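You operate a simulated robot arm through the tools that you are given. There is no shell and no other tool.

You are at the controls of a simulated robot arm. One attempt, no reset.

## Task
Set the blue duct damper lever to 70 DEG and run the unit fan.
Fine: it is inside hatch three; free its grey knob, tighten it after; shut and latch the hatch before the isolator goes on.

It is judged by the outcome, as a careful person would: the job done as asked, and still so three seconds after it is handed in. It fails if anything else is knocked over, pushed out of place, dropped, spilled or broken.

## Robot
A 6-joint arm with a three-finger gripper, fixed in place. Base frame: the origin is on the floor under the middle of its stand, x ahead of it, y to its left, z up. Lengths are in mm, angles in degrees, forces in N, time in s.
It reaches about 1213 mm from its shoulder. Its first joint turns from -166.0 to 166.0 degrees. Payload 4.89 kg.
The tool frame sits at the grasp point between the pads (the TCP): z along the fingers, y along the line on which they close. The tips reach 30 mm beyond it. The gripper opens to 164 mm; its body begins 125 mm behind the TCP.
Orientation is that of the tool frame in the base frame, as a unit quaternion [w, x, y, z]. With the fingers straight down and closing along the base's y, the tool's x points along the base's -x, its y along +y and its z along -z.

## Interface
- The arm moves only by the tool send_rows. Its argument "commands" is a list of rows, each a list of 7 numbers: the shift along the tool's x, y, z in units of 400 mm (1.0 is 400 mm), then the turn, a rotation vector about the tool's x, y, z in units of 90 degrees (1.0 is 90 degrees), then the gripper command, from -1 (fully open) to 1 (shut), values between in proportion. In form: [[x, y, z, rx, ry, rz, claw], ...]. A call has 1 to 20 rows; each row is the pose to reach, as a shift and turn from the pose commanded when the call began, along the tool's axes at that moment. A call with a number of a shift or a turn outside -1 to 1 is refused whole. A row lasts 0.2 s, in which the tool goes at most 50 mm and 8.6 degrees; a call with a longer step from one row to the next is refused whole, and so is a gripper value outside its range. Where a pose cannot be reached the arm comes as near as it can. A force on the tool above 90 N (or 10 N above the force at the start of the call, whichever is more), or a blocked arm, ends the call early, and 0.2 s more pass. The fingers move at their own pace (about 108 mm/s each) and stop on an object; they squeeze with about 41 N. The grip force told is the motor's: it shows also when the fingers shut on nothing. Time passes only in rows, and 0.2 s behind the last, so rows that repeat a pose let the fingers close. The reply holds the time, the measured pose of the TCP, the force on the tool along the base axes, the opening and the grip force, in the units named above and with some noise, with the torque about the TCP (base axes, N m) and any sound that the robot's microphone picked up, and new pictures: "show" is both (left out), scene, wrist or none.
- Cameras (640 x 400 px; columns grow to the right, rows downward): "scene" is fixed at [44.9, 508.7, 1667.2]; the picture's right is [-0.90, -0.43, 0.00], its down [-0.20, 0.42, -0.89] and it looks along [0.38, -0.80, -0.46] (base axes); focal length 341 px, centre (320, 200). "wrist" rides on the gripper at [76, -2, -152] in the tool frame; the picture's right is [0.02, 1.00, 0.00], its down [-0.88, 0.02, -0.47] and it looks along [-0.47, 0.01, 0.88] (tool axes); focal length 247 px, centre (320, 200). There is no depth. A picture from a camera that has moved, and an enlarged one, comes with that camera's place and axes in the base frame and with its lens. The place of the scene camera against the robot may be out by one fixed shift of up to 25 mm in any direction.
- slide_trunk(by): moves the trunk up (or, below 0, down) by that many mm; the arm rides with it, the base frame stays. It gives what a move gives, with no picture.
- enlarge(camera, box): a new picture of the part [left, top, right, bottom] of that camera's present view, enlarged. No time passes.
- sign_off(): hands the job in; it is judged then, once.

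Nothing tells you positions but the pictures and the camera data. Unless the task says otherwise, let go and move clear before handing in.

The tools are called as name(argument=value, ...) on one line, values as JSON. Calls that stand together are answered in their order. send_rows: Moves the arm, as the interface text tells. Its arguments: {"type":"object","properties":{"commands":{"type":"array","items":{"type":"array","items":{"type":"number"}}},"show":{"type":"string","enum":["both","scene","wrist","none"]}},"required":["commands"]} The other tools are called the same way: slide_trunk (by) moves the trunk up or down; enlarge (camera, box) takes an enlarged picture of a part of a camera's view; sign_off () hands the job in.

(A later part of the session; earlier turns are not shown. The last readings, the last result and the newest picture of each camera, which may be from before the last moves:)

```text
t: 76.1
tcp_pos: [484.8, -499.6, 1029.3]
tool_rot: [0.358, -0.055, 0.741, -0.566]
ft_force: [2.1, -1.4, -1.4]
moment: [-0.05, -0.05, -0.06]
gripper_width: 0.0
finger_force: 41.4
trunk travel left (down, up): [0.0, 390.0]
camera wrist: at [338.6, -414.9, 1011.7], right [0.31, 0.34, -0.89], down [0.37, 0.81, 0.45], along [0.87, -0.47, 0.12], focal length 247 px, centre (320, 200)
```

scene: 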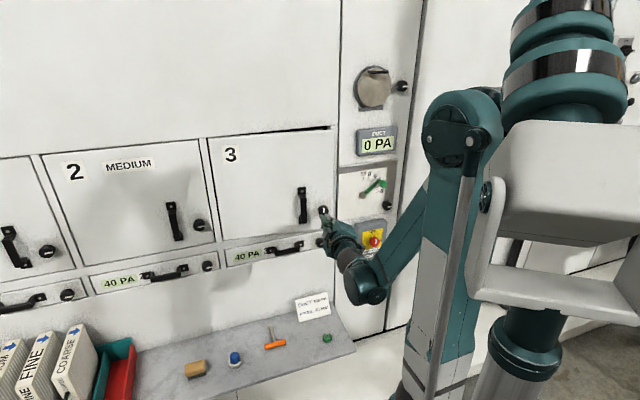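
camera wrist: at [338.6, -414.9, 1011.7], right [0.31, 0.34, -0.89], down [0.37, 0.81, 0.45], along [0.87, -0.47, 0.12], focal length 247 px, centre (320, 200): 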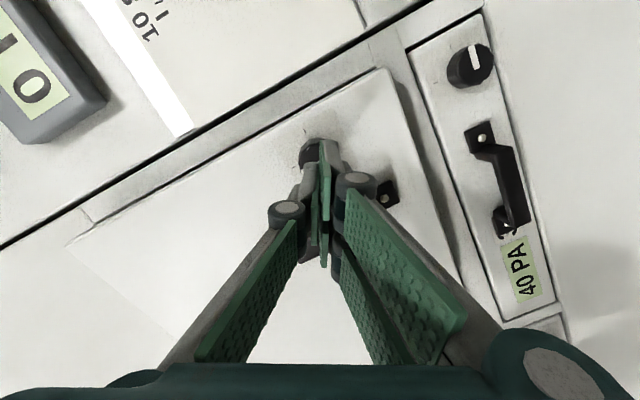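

That worked, and the tool now faces the wall in front of the door. I'll straighten it to point square at the wall, rolled about 40° counter-clockwise, and move up to a clear spot between the handle and the door edge to push the door shut.

send_rows(commands=[[-0.0058, -0.0196, 0.0016, 0.009, -0.0129, -0.0861, 1], [-0.0116, -0.0391, 0.0032, 0.0181, -0.0258, -0.1722, 1], [-0.0174, -0.0587, 0.0048, 0.0271, -0.0388, -0.2583, 1], [-0.0232, -0.0782, 0.0064, 0.0362, -0.0517, -0.3444, 1], [-0.0291, -0.0978, 0.0081, 0.0452, -0.0646, -0.4304, 1], [-0.0349, -0.1173, 0.0097, 0.0543, -0.0775, -0.5165, 1], [-0.0407, -0.1369, 0.0113, 0.0633, -0.0905, -0.6026, 1], [-0.0465, -0.1564, 0.0129, 0.0724, -0.1034, -0.6887, 1], [-0.0523, -0.176, 0.0145, 0.0814, -0.1163, -0.7748, 1], [-0.0523, -0.176, 0.0145, 0.0814, -0.1163, -0.7748, 1]])

enlarge(camera="wrist", box=[200, 60, 460, 240])

```text
t: 78.3
tcp_pos: [483.2, -517.3, 1116.0]
tool_rot: [-0.008, 0.45, -0.528, 0.721]
ft_force: [0.6, 0.2, -0.6]
moment: [-0.1, 0.11, -0.1]
gripper_width: 0.0
finger_force: 41.0
out of reach, approached as far as the arm can: row 6, 7, 8, 9, 10
trunk travel left (down, up): [0.0, 390.0]
camera wrist: at [339.0, -437.9, 1161.4], right [-0.47, -0.46, -0.75], down [0.2, 0.78, -0.6], along [0.86, -0.44, -0.27], focal length 247 px, centre (320, 200)
```

scene: 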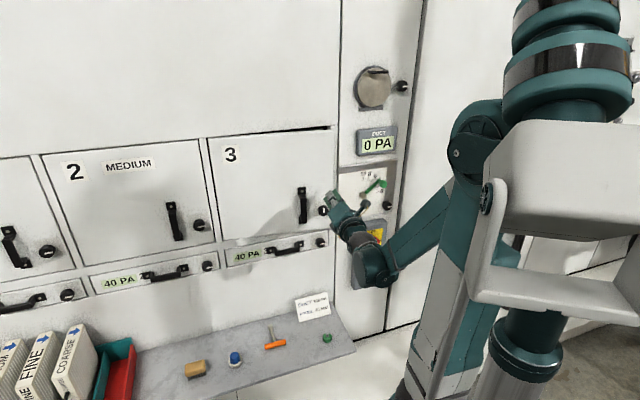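
wrist: 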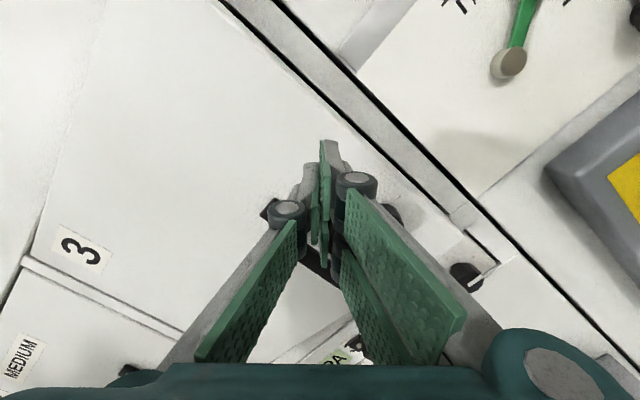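

```text
2.22 times, centred on (330, 150) of wrist
camera zoom: at [339.0, -437.9, 1161.4], right [-0.47, -0.46, -0.75], down [0.2, 0.78, -0.6], along [0.86, -0.44, -0.27], focal length 549 px, centre (298, 311)
```

zoom: 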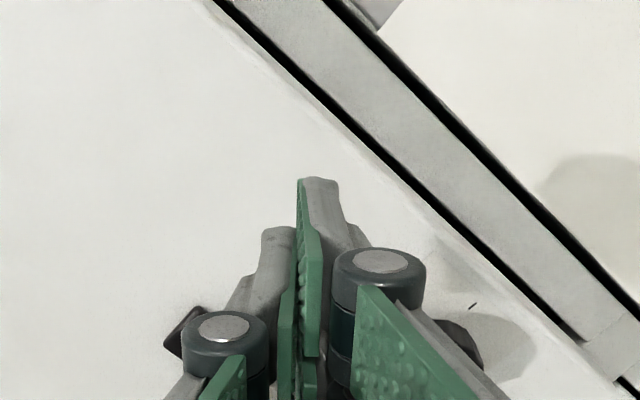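

It's slightly out of reach this far from the wall, but it should recover as the tool goes in. I'll move in and slowly push the door closed, watching the force.

send_rows(commands=[[0, 0, 0.055, 0, 0, 0, 1], [0, 0, 0.11, 0, 0, 0, 1], [0, 0, 0.13, 0, 0, 0, 1], [0, 0, 0.15, 0, 0, 0, 1], [0, 0, 0.17, 0, 0, 0, 1], [0, 0, 0.19, 0, 0, 0, 1], [0, 0, 0.21, 0, 0, 0, 1], [0, 0, 0.225, 0, 0, 0, 1], [0, 0, 0.24, 0, 0, 0, 1], [0, 0, 0.25, 0, 0, 0, 1], [0, 0, 0.26, 0, 0, 0, 1]])

enlarge(camera="wrist", box=[200, 60, 460, 240])

enlarge(camera="scene", box=[280, 110, 380, 270])

```text
t: 80.7
tcp_pos: [558.4, -587.9, 1102.0]
tool_rot: [-0.036, 0.494, -0.507, 0.705]
ft_force: [-0.9, 0.3, 0.4]
moment: [0.0, 0.03, 0.0]
gripper_width: 0.2
finger_force: 41.0
out of reach, approached as far as the arm can: row 1, 2
trunk travel left (down, up): [0.0, 390.0]
camera wrist: at [408.9, -524.2, 1154.4], right [-0.46, -0.49, -0.74], down [0.09, 0.8, -0.59], along [0.88, -0.34, -0.32], focal length 247 px, centre (320, 200)
```

scene: 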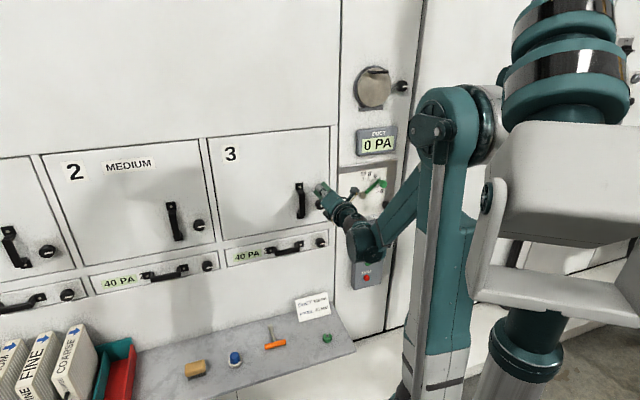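
wrist: 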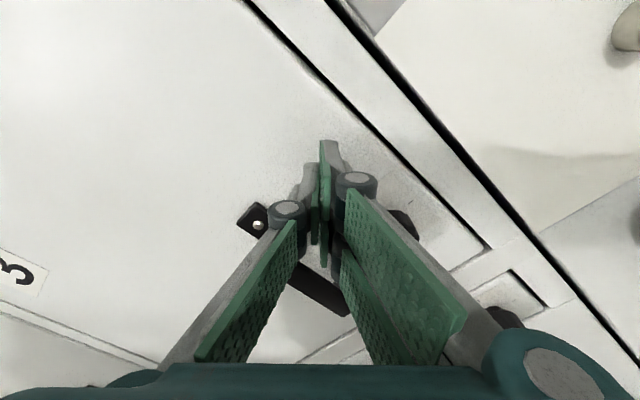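

```text
2.22 times, centred on (330, 150) of wrist
camera zoom: at [408.9, -524.2, 1154.4], right [-0.46, -0.49, -0.74], down [0.09, 0.8, -0.59], along [0.88, -0.34, -0.32], focal length 549 px, centre (298, 311)
```

zoom: 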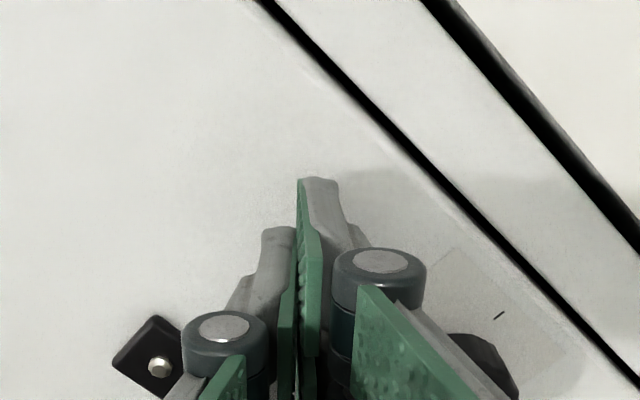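

```text
2.50 times, centred on (330, 190) of scene
camera zoom: at [44.9, 508.7, 1667.2], right [-0.9, -0.43, 0.0], down [-0.2, 0.42, -0.89], along [0.38, -0.8, -0.46], focal length 852 px, centre (295, 225)
```

zoom: 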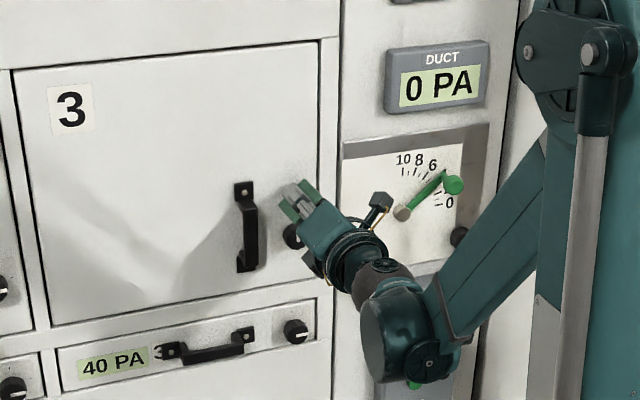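

The door looks nearly flush now but there's no contact force yet. I'll push in a little more until I feel it seat.

send_rows(commands=[[0, 0, 0.0075, 0, 0, 0, 1], [0, 0, 0.015, 0, 0, 0, 1], [0, 0, 0.0225, 0, 0, 0, 1], [0, 0, 0.03, 0, 0, 0, 1], [0, 0, 0.0375, 0, 0, 0, 1], [0, 0, 0.045, 0, 0, 0, 1], [0, 0, 0.0525, 0, 0, 0, 1]], show="wrist")

enlarge(camera="scene", box=[200, 110, 350, 270])

```text
t: 82.3
tcp_pos: [568.1, -596.5, 1101.5]
tool_rot: [-0.036, 0.493, -0.507, 0.706]
ft_force: [-26.8, 25.6, 3.1]
moment: [-0.59, -0.37, -0.94]
gripper_width: 0.0
finger_force: 41.6
trunk travel left (down, up): [0.0, 390.0]
stopped in row 7: the force on the tool passed its limit at 100 N (the readings are from after the stop); the commanded pose is now the measured one
camera wrist: at [417.9, -532.5, 1153.1], right [-0.46, -0.49, -0.74], down [0.1, 0.8, -0.59], along [0.88, -0.34, -0.32], focal length 247 px, centre (320, 200)
```

wrist: 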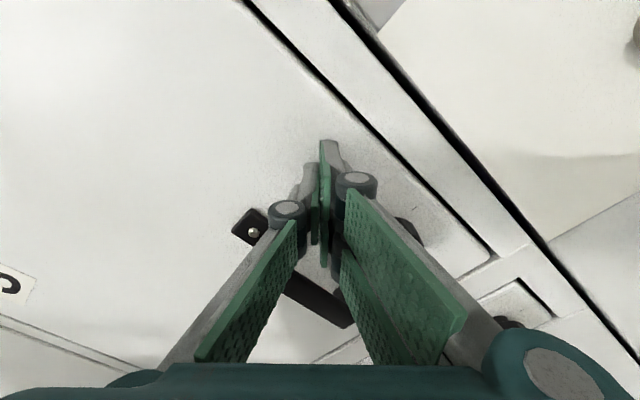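

```text
2.50 times, centred on (275, 190) of scene
camera zoom: at [44.9, 508.7, 1667.2], right [-0.9, -0.43, 0.0], down [-0.2, 0.42, -0.89], along [0.38, -0.8, -0.46], focal length 852 px, centre (432, 225)
```

zoom: 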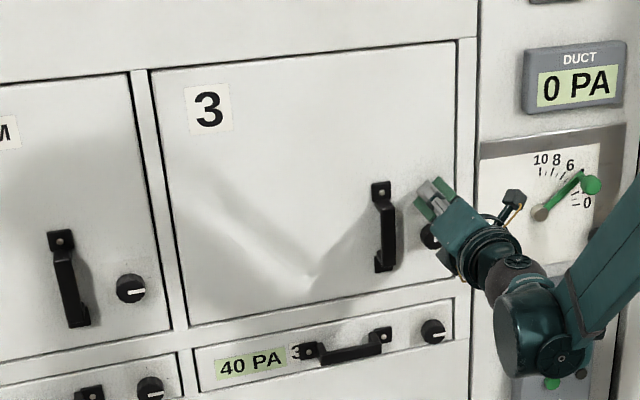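

The push peaked at 100 N against the frame, so the door is seated, with its face near N 153. I'll back off 60 mm, open the fingers, and look at the latch knob.

send_rows(commands=[[0, 0, -0.05, 0, 0, 0, 1], [0, 0, -0.1, 0, 0, 0, 0.6], [0, 0, -0.15, 0, 0, 0, 0.37], [0, 0, -0.15, 0, 0, 0, 0.37], [0, 0, -0.15, 0, 0, 0, 0.37]])

enlarge(camera="wrist", box=[240, 60, 500, 260])

enlarge(camera="scene", box=[280, 160, 350, 230])

```text
t: 83.5
tcp_pos: [527.7, -559.0, 1100.1]
tool_rot: [-0.036, 0.493, -0.508, 0.705]
ft_force: [0.4, -0.4, 0.5]
moment: [0.03, -0.04, 0.0]
gripper_width: 51.7
finger_force: 0.0
trunk travel left (down, up): [0.0, 390.0]
camera wrist: at [377.6, -495.0, 1152.7], right [-0.46, -0.49, -0.74], down [0.09, 0.8, -0.59], along [0.88, -0.34, -0.32], focal length 247 px, centre (320, 200)
```

scene: 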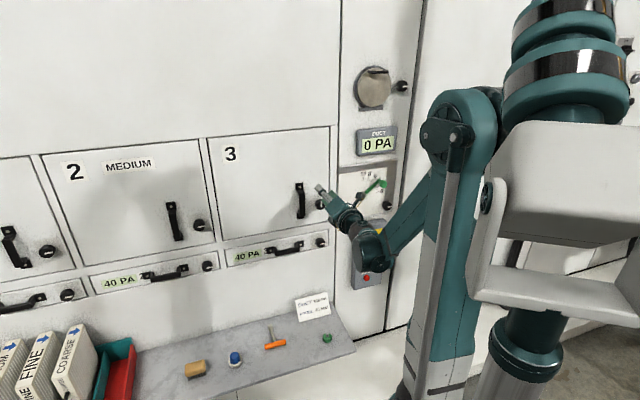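
wrist: 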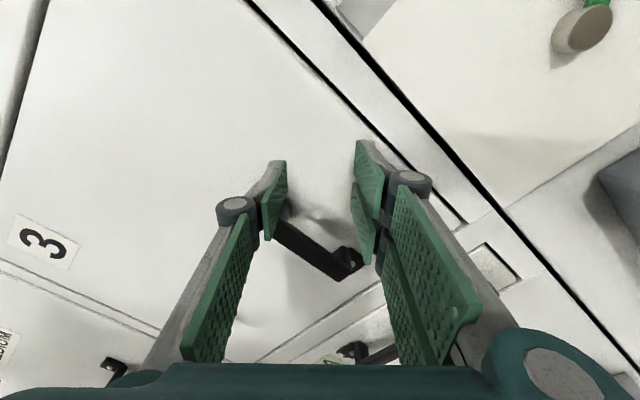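

```text
2.00 times, centred on (370, 160) of wrist
camera zoom: at [377.6, -495.0, 1152.7], right [-0.46, -0.49, -0.74], down [0.09, 0.8, -0.59], along [0.88, -0.34, -0.32], focal length 494 px, centre (220, 280)
```

zoom: 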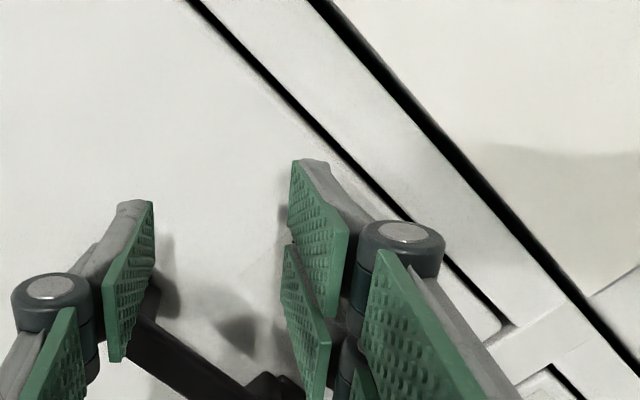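

```text
5.71 times, centred on (315, 195) of scene
camera zoom: at [44.9, 508.7, 1667.2], right [-0.9, -0.43, 0.0], down [-0.2, 0.42, -0.89], along [0.38, -0.8, -0.46], focal length 1948 px, centre (349, 229)
```

zoom: 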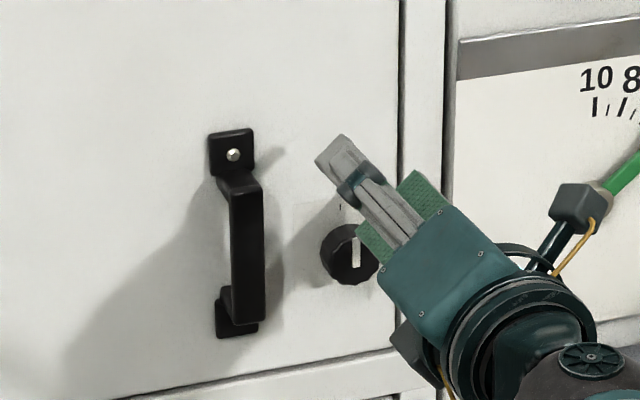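

The door stays shut. I'll slide down in front of the latch knob, keeping the tips clear of it, so it shows between the fingers.

send_rows(commands=[[0, 0, -0.0375, 0, 0, 0, 0.37], [-0.0587, 0.0817, -0.0375, 0, 0, 0, 0.37], [-0.1173, 0.1633, -0.0375, 0, 0, 0, 0.37], [-0.1173, 0.1633, -0.0375, 0, 0, 0, 0.37]])

enlarge(camera="wrist", box=[180, 60, 500, 260])

enlarge(camera="scene", box=[280, 160, 350, 230])

```text
t: 84.5
tcp_pos: [509.8, -555.7, 1022.1]
tool_rot: [-0.036, 0.493, -0.508, 0.705]
ft_force: [-0.6, 1.1, -0.2]
moment: [0.05, 0.06, -0.04]
gripper_width: 51.4
finger_force: 0.0
trunk travel left (down, up): [0.0, 390.0]
camera wrist: at [360.6, -491.7, 1073.1], right [-0.46, -0.49, -0.74], down [0.1, 0.8, -0.59], along [0.88, -0.34, -0.32], focal length 247 px, centre (320, 200)
```

scene: 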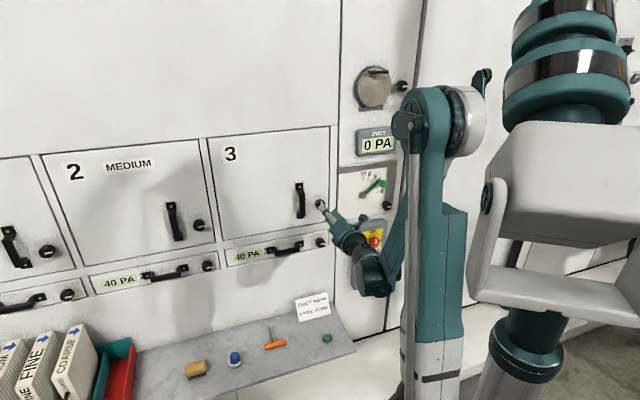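
wrist: 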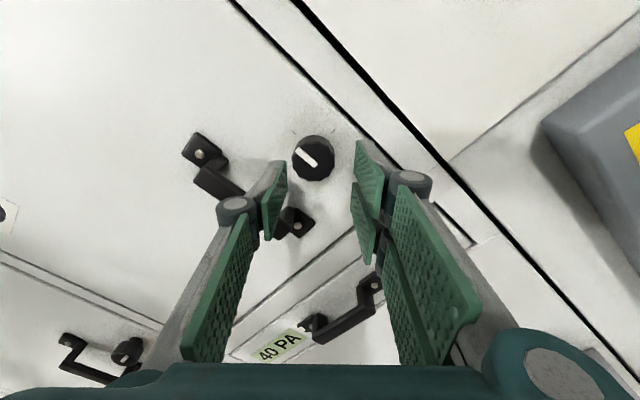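

```text
2.00 times, centred on (340, 160) of wrist
camera zoom: at [360.6, -491.7, 1073.1], right [-0.46, -0.49, -0.74], down [0.1, 0.8, -0.59], along [0.88, -0.34, -0.32], focal length 494 px, centre (280, 280)
```

zoom: 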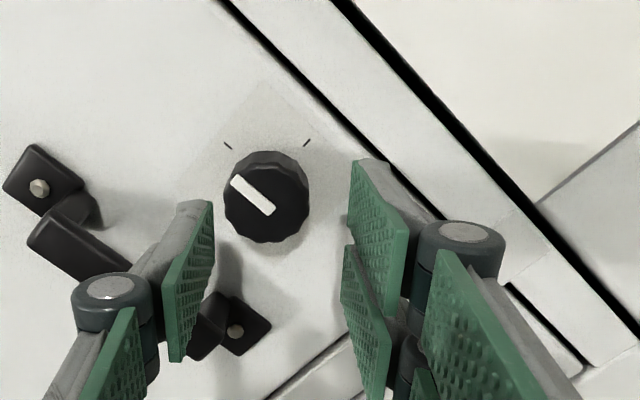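

```text
5.71 times, centred on (315, 195) of scene
camera zoom: at [44.9, 508.7, 1667.2], right [-0.9, -0.43, 0.0], down [-0.2, 0.42, -0.89], along [0.38, -0.8, -0.46], focal length 1948 px, centre (349, 229)
```

zoom: 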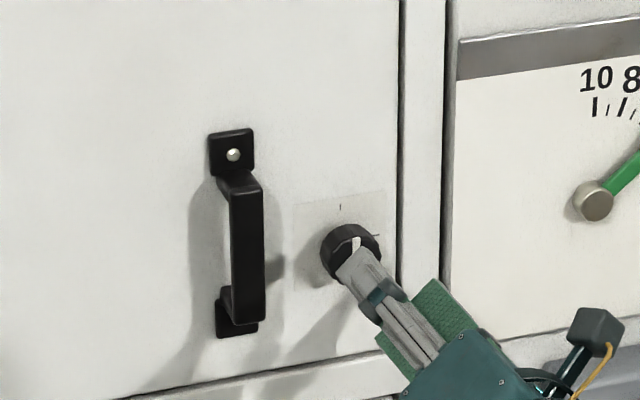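

The latch knob is at about U −121 mm, z 1030, pointing up, with ticks at up and right. I'll centre on it, go in so the tips stop about 10 mm off the door, and close.

send_rows(commands=[[0.0113, -0.018, 0, 0, 0, 0, 0.37], [0.0113, -0.018, 0.05, 0, 0, 0, 0.37], [0.0113, -0.018, 0.1, 0, 0, 0, 0.37], [0.0113, -0.018, 0.15, 0, 0, 0, 0.37], [0.0113, -0.018, 0.15, 0, 0, 0, 0.37]])

enlarge(camera="wrist", box=[180, 60, 500, 260])

enlarge(camera="scene", box=[280, 160, 350, 230])

```text
t: 85.7
tcp_pos: [553.0, -592.1, 1028.2]
tool_rot: [-0.036, 0.493, -0.508, 0.705]
ft_force: [-0.6, 0.7, 1.1]
moment: [0.05, 0.04, -0.02]
gripper_width: 51.4
finger_force: 0.1
trunk travel left (down, up): [0.0, 390.0]
camera wrist: at [404.1, -529.4, 1080.9], right [-0.46, -0.49, -0.74], down [0.09, 0.8, -0.59], along [0.88, -0.34, -0.32], focal length 247 px, centre (320, 200)
```

scene: 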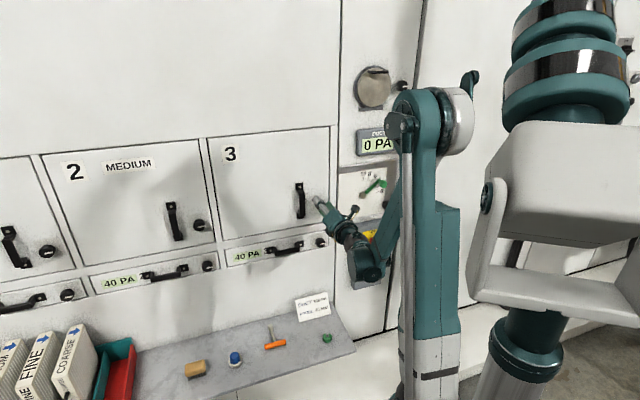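
wrist: 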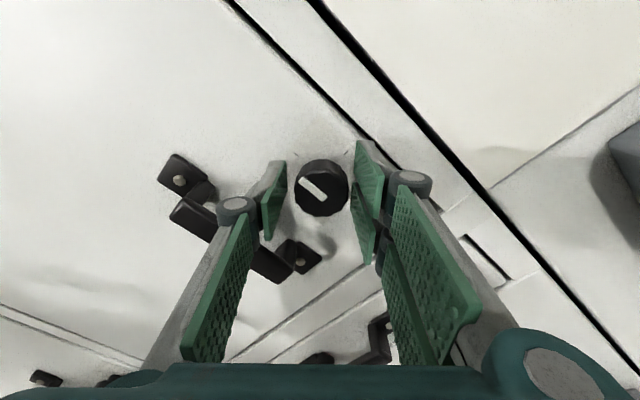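

```text
2.00 times, centred on (340, 160) of wrist
camera zoom: at [404.1, -529.4, 1080.9], right [-0.46, -0.49, -0.74], down [0.09, 0.8, -0.59], along [0.88, -0.34, -0.32], focal length 494 px, centre (280, 280)
```

zoom: 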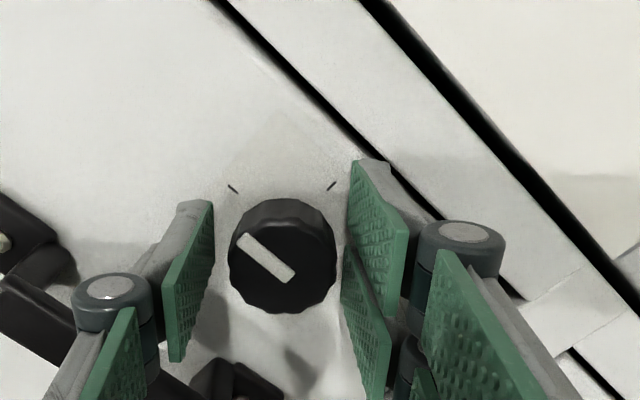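

```text
5.71 times, centred on (315, 195) of scene
camera zoom: at [44.9, 508.7, 1667.2], right [-0.9, -0.43, 0.0], down [-0.2, 0.42, -0.89], along [0.38, -0.8, -0.46], focal length 1948 px, centre (349, 229)
```

zoom: 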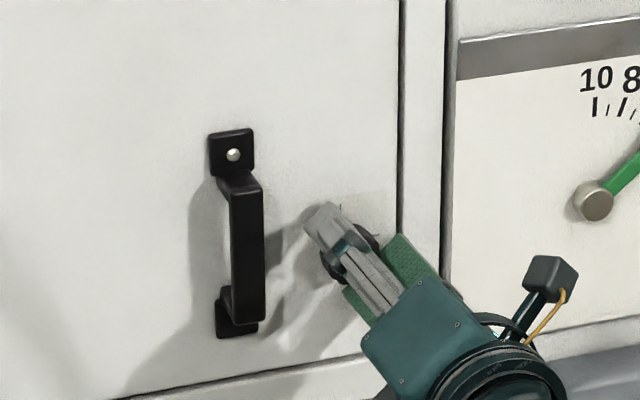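

The knob is centred. I'll go 6 mm deeper for a better hold and close.

send_rows(commands=[[0, 0, 0.015, 0, 0, 0, 0.37], [0, 0, 0.015, 0, 0, 0, 0.5], [0, 0, 0.015, 0, 0, 0, 0.7], [0, 0, 0.015, 0, 0, 0, 1], [0, 0, 0.015, 0, 0, 0, 1]], show="wrist")

```text
t: 86.9
tcp_pos: [556.7, -597.6, 1028.2]
tool_rot: [-0.036, 0.493, -0.509, 0.705]
ft_force: [-17.7, -2.2, -33.6]
moment: [0.46, 0.63, -0.51]
gripper_width: 39.1
finger_force: 44.9
trunk travel left (down, up): [0.0, 390.0]
camera wrist: at [408.9, -534.6, 1079.9], right [-0.46, -0.49, -0.74], down [0.1, 0.8, -0.59], along [0.88, -0.34, -0.32], focal length 247 px, centre (320, 200)
```

wrist: 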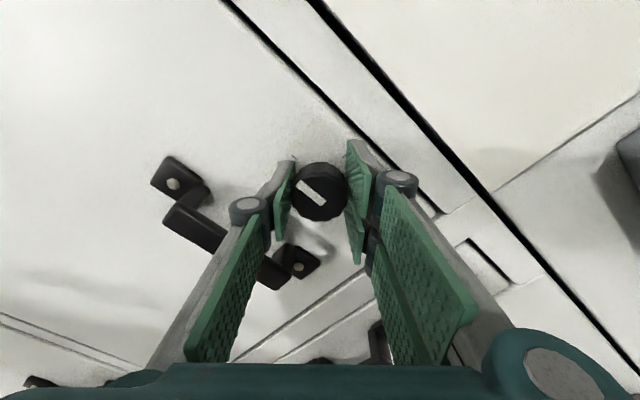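

send_rows(commands=[[0, 0.0055, 0, 0, 0, 0, 1], [0, 0.0055, 0, 0, 0, 0, 1]], show="none")

```text
t: 87.5
tcp_pos: [557.6, -599.7, 1027.4]
tool_rot: [-0.037, 0.493, -0.508, 0.705]
ft_force: [2.8, -0.9, 9.8]
moment: [0.05, -0.05, -0.92]
gripper_width: 39.0
finger_force: 44.8
trunk travel left (down, up): [0.0, 390.0]
```

Balanced. I'll turn the latch clockwise 30° and check.

send_rows(commands=[[0, 0, 0, 0, 0, 0.0833, 1], [0, 0, 0, 0, 0, 0.1667, 1], [0, 0, 0, 0, 0, 0.25, 1], [0, 0, 0, 0, 0, 0.3333, 1], [0, 0, 0, 0, 0, 0.3333, 1]], show="wrist")

```text
t: 88.7
tcp_pos: [558.2, -597.5, 1025.7]
tool_rot: [-0.218, 0.345, -0.619, 0.671]
ft_force: [-7.7, -4.2, -23.9]
moment: [0.29, 0.43, 0.0]
gripper_width: 38.8
finger_force: 45.1
trunk travel left (down, up): [0.0, 390.0]
camera wrist: at [395.8, -548.6, 1042.9], right [-0.15, -0.15, -0.98], down [0.24, 0.95, -0.19], along [0.96, -0.26, -0.1], focal length 247 px, centre (320, 200)
```

wrist: 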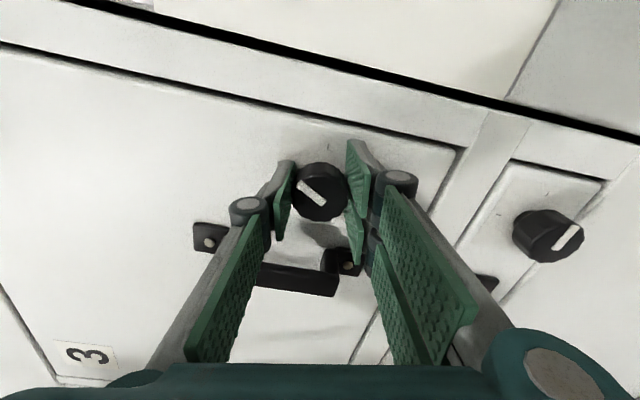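

send_rows(commands=[[0, 0.0037, 0, 0, 0, 0.0833, 1], [0, 0.0037, 0, 0, 0, 0.1667, 1], [0, 0.0037, 0, 0, 0, 0.25, 1], [0, 0.0037, 0, 0, 0, 0.3333, 1], [0, 0.0037, 0, 0, 0, 0.3333, 1]], show="wrist")

```text
t: 89.9
tcp_pos: [557.2, -598.9, 1024.0]
tool_rot: [0.385, -0.173, 0.687, -0.592]
ft_force: [-5.2, -3.1, -31.6]
moment: [-0.02, 0.16, 0.64]
gripper_width: 38.7
finger_force: 45.2
trunk travel left (down, up): [0.0, 390.0]
camera wrist: at [397.2, -547.4, 1001.5], right [0.2, 0.22, -0.95], down [0.23, 0.94, 0.27], along [0.95, -0.27, 0.14], focal length 247 px, centre (320, 200)
```

wrist: 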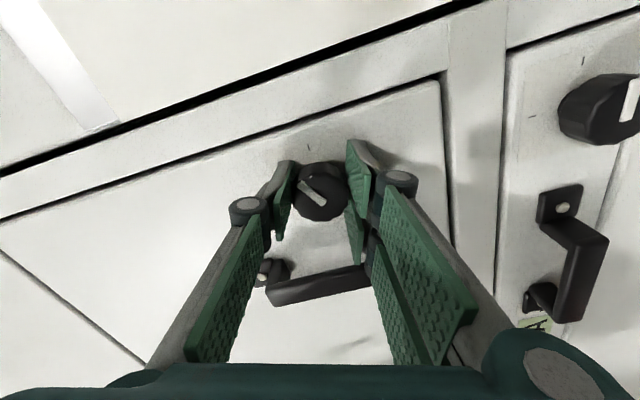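

send_rows(commands=[[0, 0.005, 0, 0, 0, 0.0833, 1], [0, 0.005, 0, 0, 0, 0.1667, 1], [0, 0.005, 0, 0, 0, 0.25, 1], [0, 0.005, 0, 0, 0, 0.3333, 1], [0, 0.005, 0, 0, 0, 0.3333, 1]])

enlarge(camera="wrist", box=[180, 60, 500, 260])

enlarge(camera="scene", box=[280, 160, 350, 230])

```text
t: 91.1
tcp_pos: [558.2, -599.2, 1023.0]
tool_rot: [0.524, 0.011, 0.708, -0.473]
ft_force: [1.1, -0.7, -26.5]
moment: [-0.58, 0.37, -0.44]
gripper_width: 38.9
finger_force: 44.7
trunk travel left (down, up): [0.0, 390.0]
camera wrist: at [412.4, -530.5, 966.8], right [0.5, 0.54, -0.67], down [0.06, 0.76, 0.65], along [0.86, -0.37, 0.35], focal length 247 px, centre (320, 200)
```

scene: 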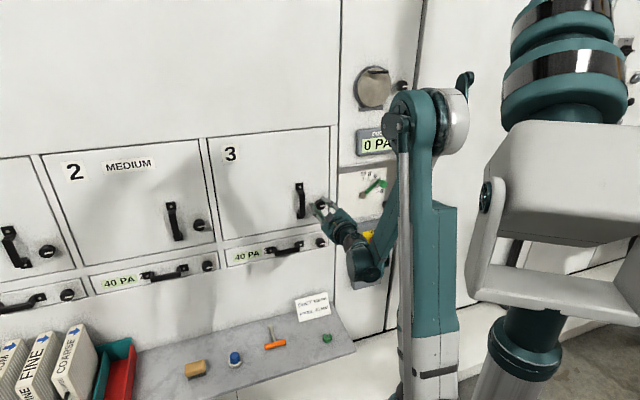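
wrist: 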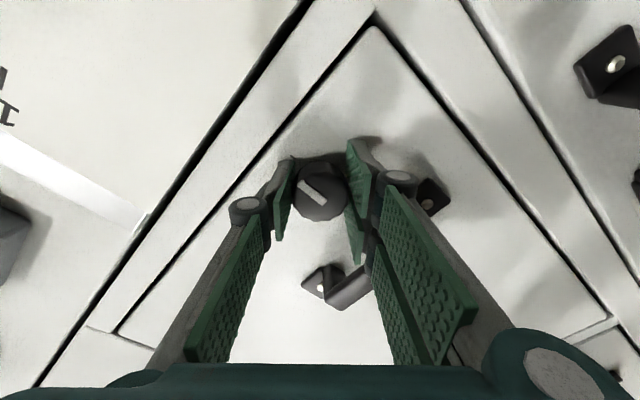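

```text
2.00 times, centred on (340, 160) of wrist
camera zoom: at [412.4, -530.5, 966.8], right [0.5, 0.54, -0.67], down [0.06, 0.76, 0.65], along [0.86, -0.37, 0.35], focal length 494 px, centre (280, 280)
```

zoom: 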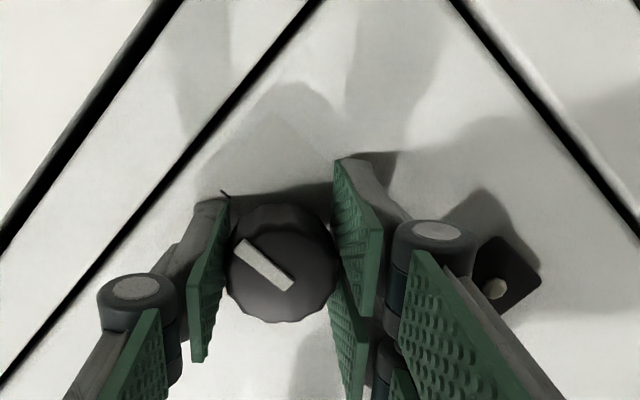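

```text
5.71 times, centred on (315, 195) of scene
camera zoom: at [44.9, 508.7, 1667.2], right [-0.9, -0.43, 0.0], down [-0.2, 0.42, -0.89], along [0.38, -0.8, -0.46], focal length 1948 px, centre (349, 229)
```

zoom: 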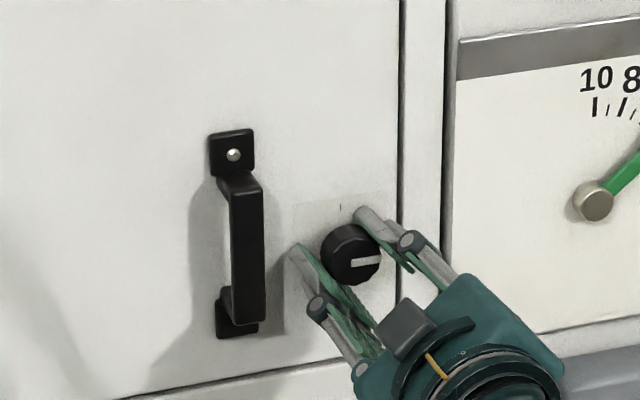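

The latch pointer now points right at its tick. I'll snug it another few degrees to make sure it's at the stop.

send_rows(commands=[[0, 0.004, 0, 0, 0, 0.03, 1], [0, 0.004, 0, 0, 0, 0.06, 1], [0, 0.004, 0, 0, 0, 0.06, 1]], show="wrist")

enlarge(camera="wrist", box=[180, 60, 500, 260])

```text
t: 91.9
tcp_pos: [558.0, -596.7, 1023.1]
tool_rot: [0.546, 0.044, 0.706, -0.449]
ft_force: [1.7, -2.5, 27.0]
moment: [-0.76, -0.03, -0.79]
gripper_width: 38.5
finger_force: 45.2
trunk travel left (down, up): [0.0, 390.0]
camera wrist: at [416.2, -524.9, 963.1], right [0.54, 0.59, -0.6], down [0.02, 0.71, 0.7], along [0.84, -0.39, 0.38], focal length 247 px, centre (320, 200)
```

wrist: 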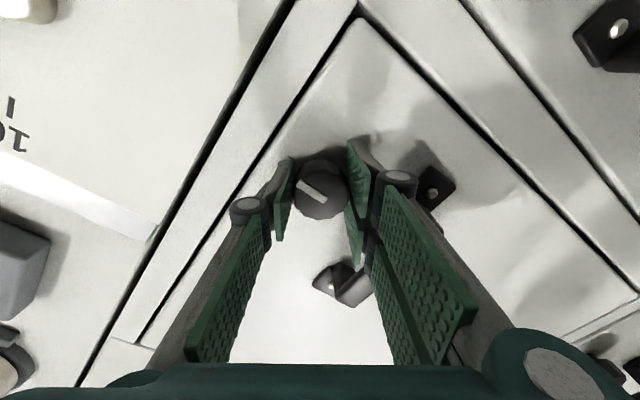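

```text
2.00 times, centred on (340, 160) of wrist
camera zoom: at [416.2, -524.9, 963.1], right [0.54, 0.59, -0.6], down [0.02, 0.71, 0.7], along [0.84, -0.39, 0.38], focal length 494 px, centre (280, 280)
```

zoom: 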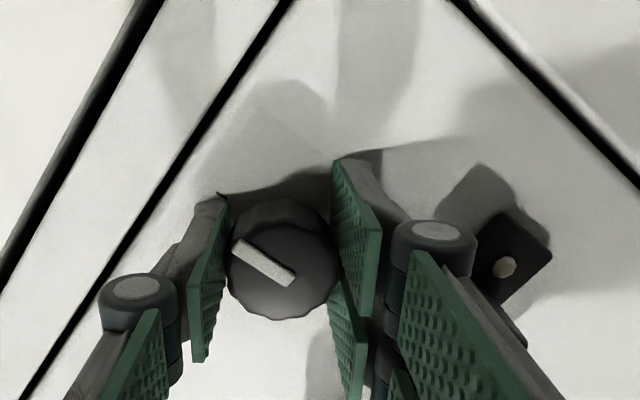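

The pads slipped and the pointer stayed exactly on the right tick, so the latch is at its stop. I'll let go and back away, then check that the door is shut and latched.

send_rows(commands=[[0, 0, 0, 0, 0, 0, 0.45], [0, 0, 0, 0, 0, 0, 0.4], [0, 0, 0, 0, 0, 0, 0.4], [0, 0, -0.08, 0, 0, 0, 0.4], [0, 0, -0.16, 0, 0, 0, 0.4], [0, 0, -0.24, 0, 0, 0, 0.4], [0, 0, -0.24, 0, 0, 0, 0.4]])

enlarge(camera="scene", box=[200, 110, 350, 270])

enlarge(camera="wrist", box=[180, 60, 500, 260])

```text
t: 93.5
tcp_pos: [490.0, -532.5, 1023.7]
tool_rot: [0.546, 0.045, 0.707, -0.448]
ft_force: [0.5, -1.3, -1.0]
moment: [-0.05, -0.05, 0.01]
gripper_width: 49.3
finger_force: 0.0
trunk travel left (down, up): [0.0, 390.0]
camera wrist: at [346.5, -460.4, 963.4], right [0.54, 0.59, -0.6], down [0.02, 0.71, 0.7], along [0.84, -0.39, 0.37], focal length 247 px, centre (320, 200)
```

scene: 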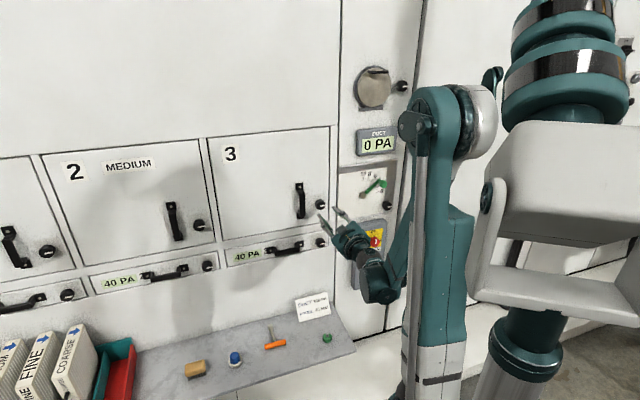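
wrist: 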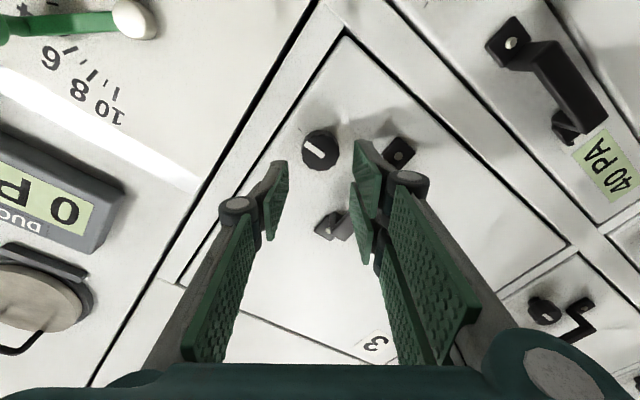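

```text
2.50 times, centred on (275, 190) of scene
camera zoom: at [44.9, 508.7, 1667.2], right [-0.9, -0.43, 0.0], down [-0.2, 0.42, -0.89], along [0.38, -0.8, -0.46], focal length 852 px, centre (432, 225)
```

zoom: 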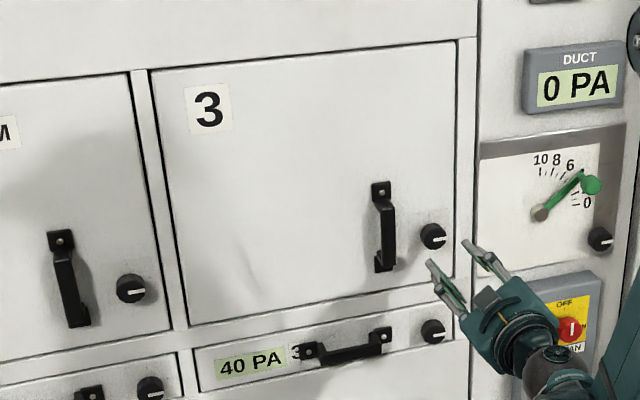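

```text
2.00 times, centred on (340, 160) of wrist
camera zoom: at [346.5, -460.4, 963.4], right [0.54, 0.59, -0.6], down [0.02, 0.71, 0.7], along [0.84, -0.39, 0.37], focal length 494 px, centre (280, 280)
```

zoom: 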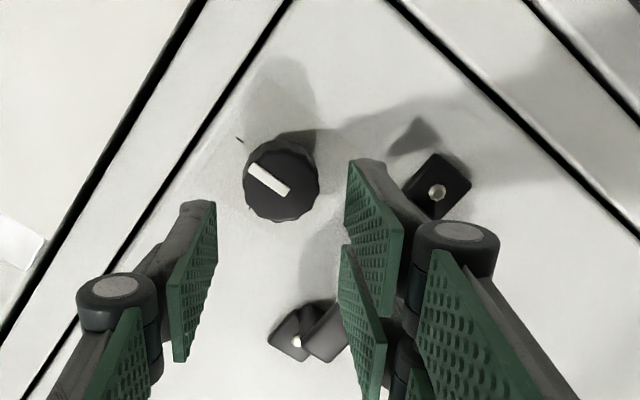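

Hatch three is flush and its latch pointer is horizontal like its neighbours, so it's shut and latched. Now the isolator, which I place near U −348 mm, z 849. I'll move across in front of its panel with the tool facing the wall.

send_rows(commands=[[0.0767, -0.0326, -0.0164, 0, 0, -0.0857, 0.3], [0.1534, -0.0651, -0.0329, 0, 0, -0.1714, 0.3], [0.23, -0.0977, -0.0493, 0, 0, -0.2571, 0.3], [0.3067, -0.1303, -0.0657, 0, 0, -0.3429, 0.3], [0.3834, -0.1629, -0.0821, 0, 0, -0.4286, 0.3], [0.4601, -0.1954, -0.0986, 0, 0, -0.5143, 0.3], [0.5368, -0.228, -0.115, 0, 0, -0.6, 0.3], [0.5368, -0.228, -0.115, 0, 0, -0.6, 0.3]])

enlarge(camera="scene", box=[320, 160, 460, 320])

```text
t: 95.3
tcp_pos: [322.5, -669.9, 956.6]
tool_rot: [0.283, -0.283, 0.65, -0.646]
ft_force: [0.6, 0.1, -0.3]
moment: [0.04, 0.05, -0.07]
gripper_width: 57.3
finger_force: 0.1
out of reach, approached as far as the arm can: row 3, 4, 5, 6, 7, 8
trunk travel left (down, up): [0.0, 390.0]
camera wrist: at [159.1, -621.3, 959.4], right [-0.02, -0.01, -1.0], down [0.25, 0.97, -0.01], along [0.97, -0.25, -0.01], focal length 247 px, centre (320, 200)
```

scene: 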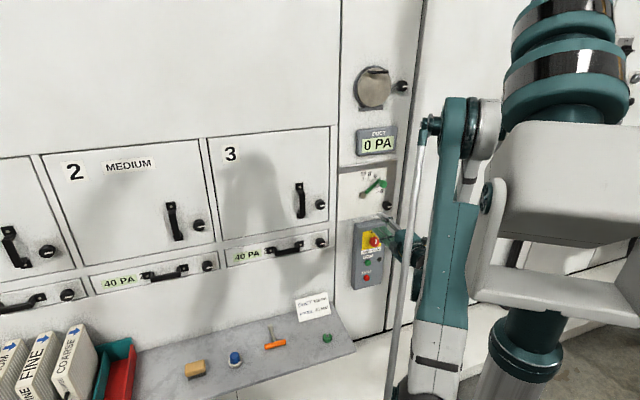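
wrist: 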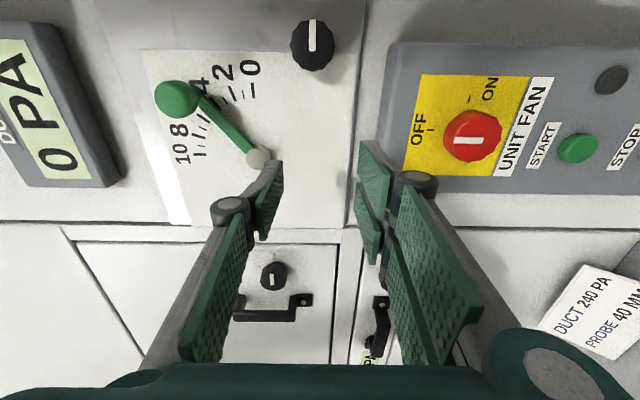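

```text
2.50 times, centred on (390, 240) of scene
camera zoom: at [44.9, 508.7, 1667.2], right [-0.9, -0.43, 0.0], down [-0.2, 0.42, -0.89], along [0.38, -0.8, -0.46], focal length 852 px, centre (145, 100)
```

zoom: 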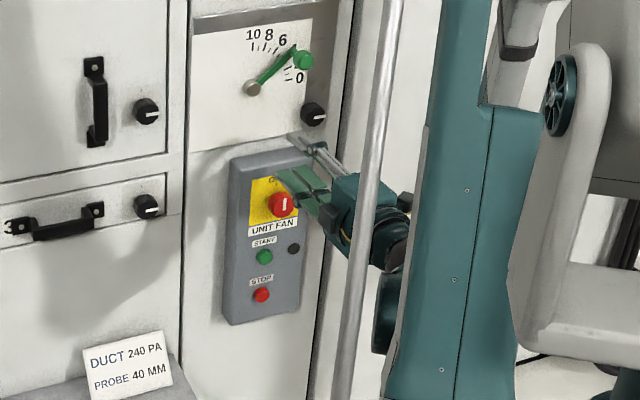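

Clear view: the isolator points up at OFF with ON to its right, and the START button is below. The arm can't hold the tool level this low, so I'll try pitching it down 15° in front of the isolator.

send_rows(commands=[[0.032, 0.0514, 0.0233, -0.0556, 0, 0, 0.3], [0.064, 0.1029, 0.0467, -0.1111, 0, 0, 0.3], [0.096, 0.1543, 0.07, -0.1667, 0, 0, 0.3], [0.096, 0.1543, 0.07, -0.1667, 0, 0, 0.3]])

enlarge(camera="wrist", box=[160, 40, 640, 300])

```text
t: 96.3
tcp_pos: [318.5, -715.6, 894.5]
tool_rot: [0.244, -0.316, 0.729, -0.556]
ft_force: [0.3, 0.5, 0.4]
moment: [0.03, 0.0, -0.03]
gripper_width: 57.3
finger_force: 0.0
trunk travel left (down, up): [0.0, 390.0]
camera wrist: at [159.3, -670.7, 936.5], right [-0.2, 0.17, -0.96], down [0.26, 0.96, 0.11], along [0.94, -0.23, -0.24], focal length 247 px, centre (320, 200)
```

scene: 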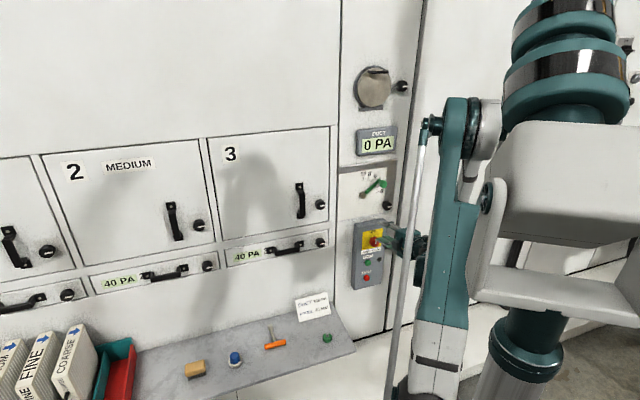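
wrist: 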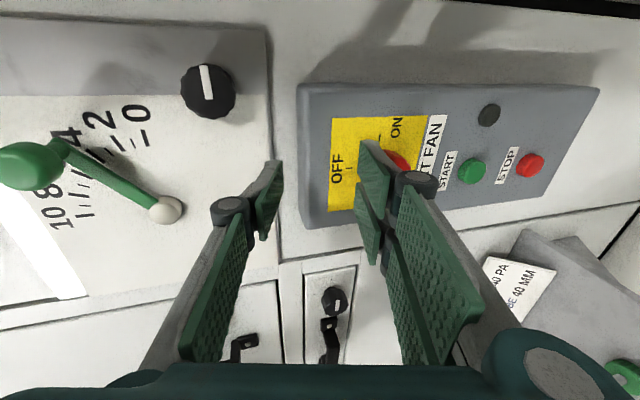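

```text
1.33 times, centred on (400, 170) of wrist
camera zoom: at [159.3, -670.7, 936.5], right [-0.2, 0.17, -0.96], down [0.26, 0.96, 0.11], along [0.94, -0.23, -0.24], focal length 329 px, centre (213, 240)
```

zoom: 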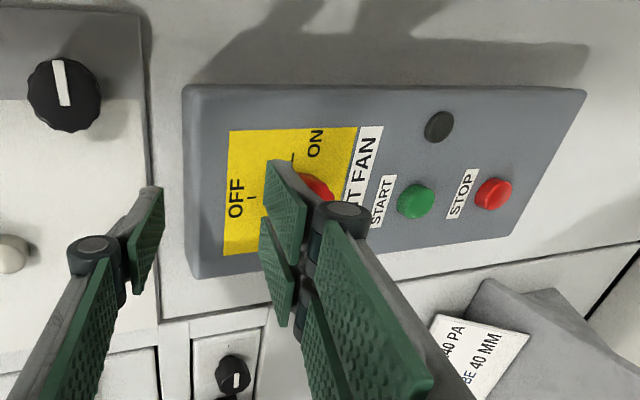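

That pose is reachable. The knob is lower and slightly left of the tool axis, so I'll come down in front of it at the same pitch and see if it holds.

send_rows(commands=[[-0.0156, 0.0644, 0.0108, 0, 0, 0, 0.3], [-0.0313, 0.1288, 0.0215, 0, 0, 0, 0.3], [-0.0313, 0.1288, 0.0215, 0, 0, 0, 0.3]])

enlarge(camera="wrist", box=[160, 40, 500, 260])

```text
t: 97.1
tcp_pos: [322.3, -709.8, 855.2]
tool_rot: [0.243, -0.317, 0.729, -0.556]
ft_force: [-0.1, -0.3, -0.1]
moment: [-0.02, -0.03, -0.01]
gripper_width: 57.6
finger_force: 0.1
out of reach, approached as far as the arm can: row 2, 3
trunk travel left (down, up): [0.0, 390.0]
camera wrist: at [163.5, -664.9, 897.0], right [-0.21, 0.17, -0.96], down [0.26, 0.96, 0.11], along [0.94, -0.23, -0.24], focal length 247 px, centre (320, 200)
```

scene: 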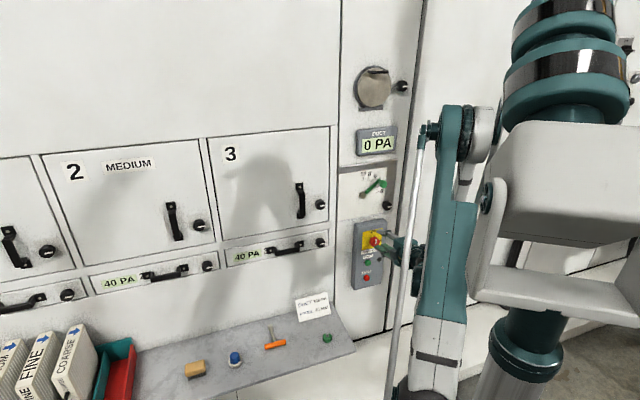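
wrist: 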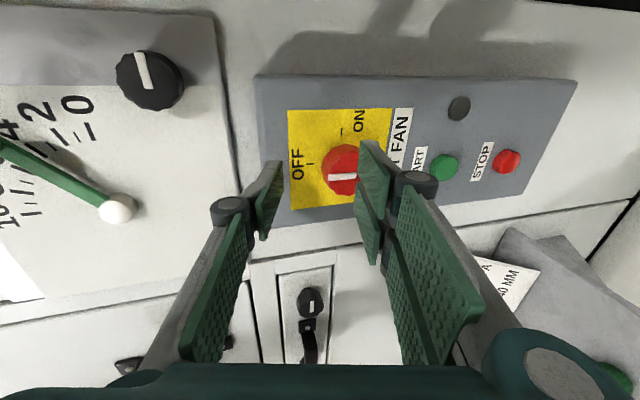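

```text
1.82 times, centred on (330, 150) of wrist
camera zoom: at [163.5, -664.9, 897.0], right [-0.21, 0.17, -0.96], down [0.26, 0.96, 0.11], along [0.94, -0.23, -0.24], focal length 449 px, centre (302, 291)
```

zoom: 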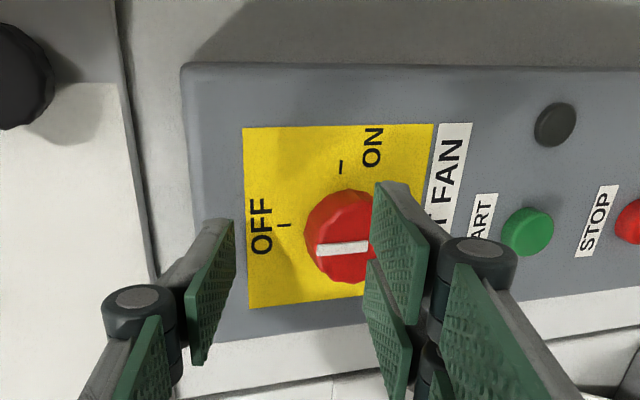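

At 15° pitch the arm bottoms out just above the isolator. I'll pitch down to 22° and roll 45° so the pads will close nearly side-to-side on the knob through its quarter turn, staying about 50 mm in front of it.

send_rows(commands=[[-0.0016, 0.0031, -0.0049, -0.0123, 0.0051, 0.0832, 0.3], [-0.0031, 0.0062, -0.0097, -0.0246, 0.0102, 0.1665, 0.3], [-0.0047, 0.0094, -0.0146, -0.0369, 0.0153, 0.2497, 0.3], [-0.0062, 0.0125, -0.0195, -0.0491, 0.0203, 0.3329, 0.3], [-0.0078, 0.0156, -0.0243, -0.0614, 0.0254, 0.4162, 0.3], [-0.0093, 0.0187, -0.0292, -0.0737, 0.0305, 0.4994, 0.3], [-0.0093, 0.0187, -0.0292, -0.0737, 0.0305, 0.4994, 0.3]])

enlarge(camera="wrist", box=[160, 40, 500, 260])

```text
t: 98.7
tcp_pos: [315.2, -697.7, 849.6]
tool_rot: [0.403, -0.014, 0.83, -0.386]
ft_force: [-0.3, -0.6, -0.5]
moment: [-0.01, 0.0, 0.01]
gripper_width: 57.6
finger_force: 0.0
trunk travel left (down, up): [0.0, 390.0]
camera wrist: at [159.9, -627.3, 858.2], right [0.27, 0.69, -0.67], down [0.28, 0.6, 0.75], along [0.92, -0.39, -0.03], focal length 247 px, centre (320, 200)
```

scene: 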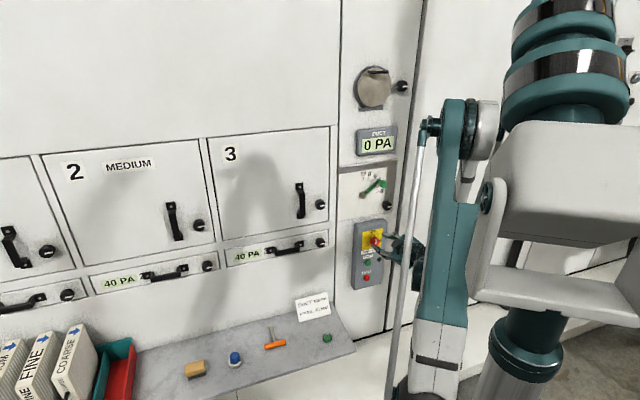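
wrist: 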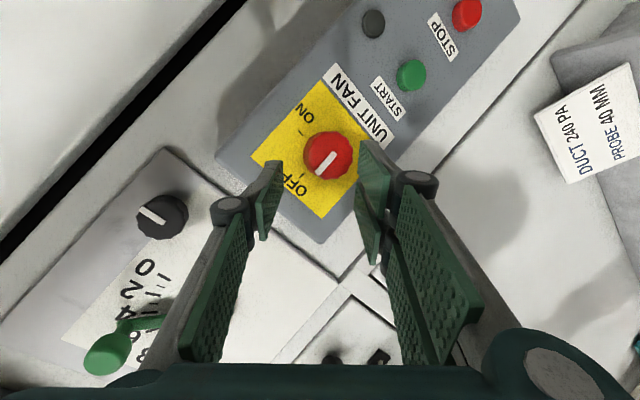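

```text
1.82 times, centred on (330, 150) of wrist
camera zoom: at [159.9, -627.3, 858.2], right [0.27, 0.69, -0.67], down [0.28, 0.6, 0.75], along [0.92, -0.39, -0.03], focal length 449 px, centre (302, 291)
```

zoom: 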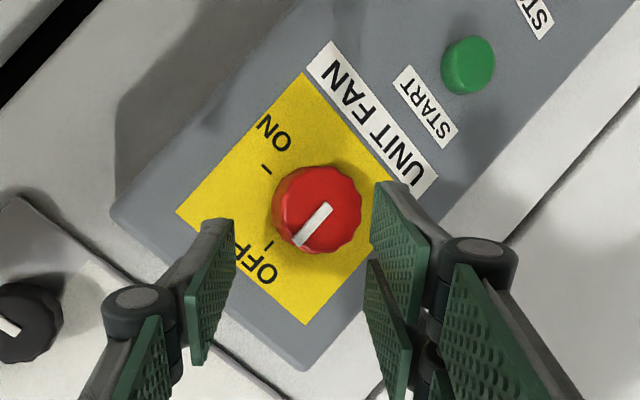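

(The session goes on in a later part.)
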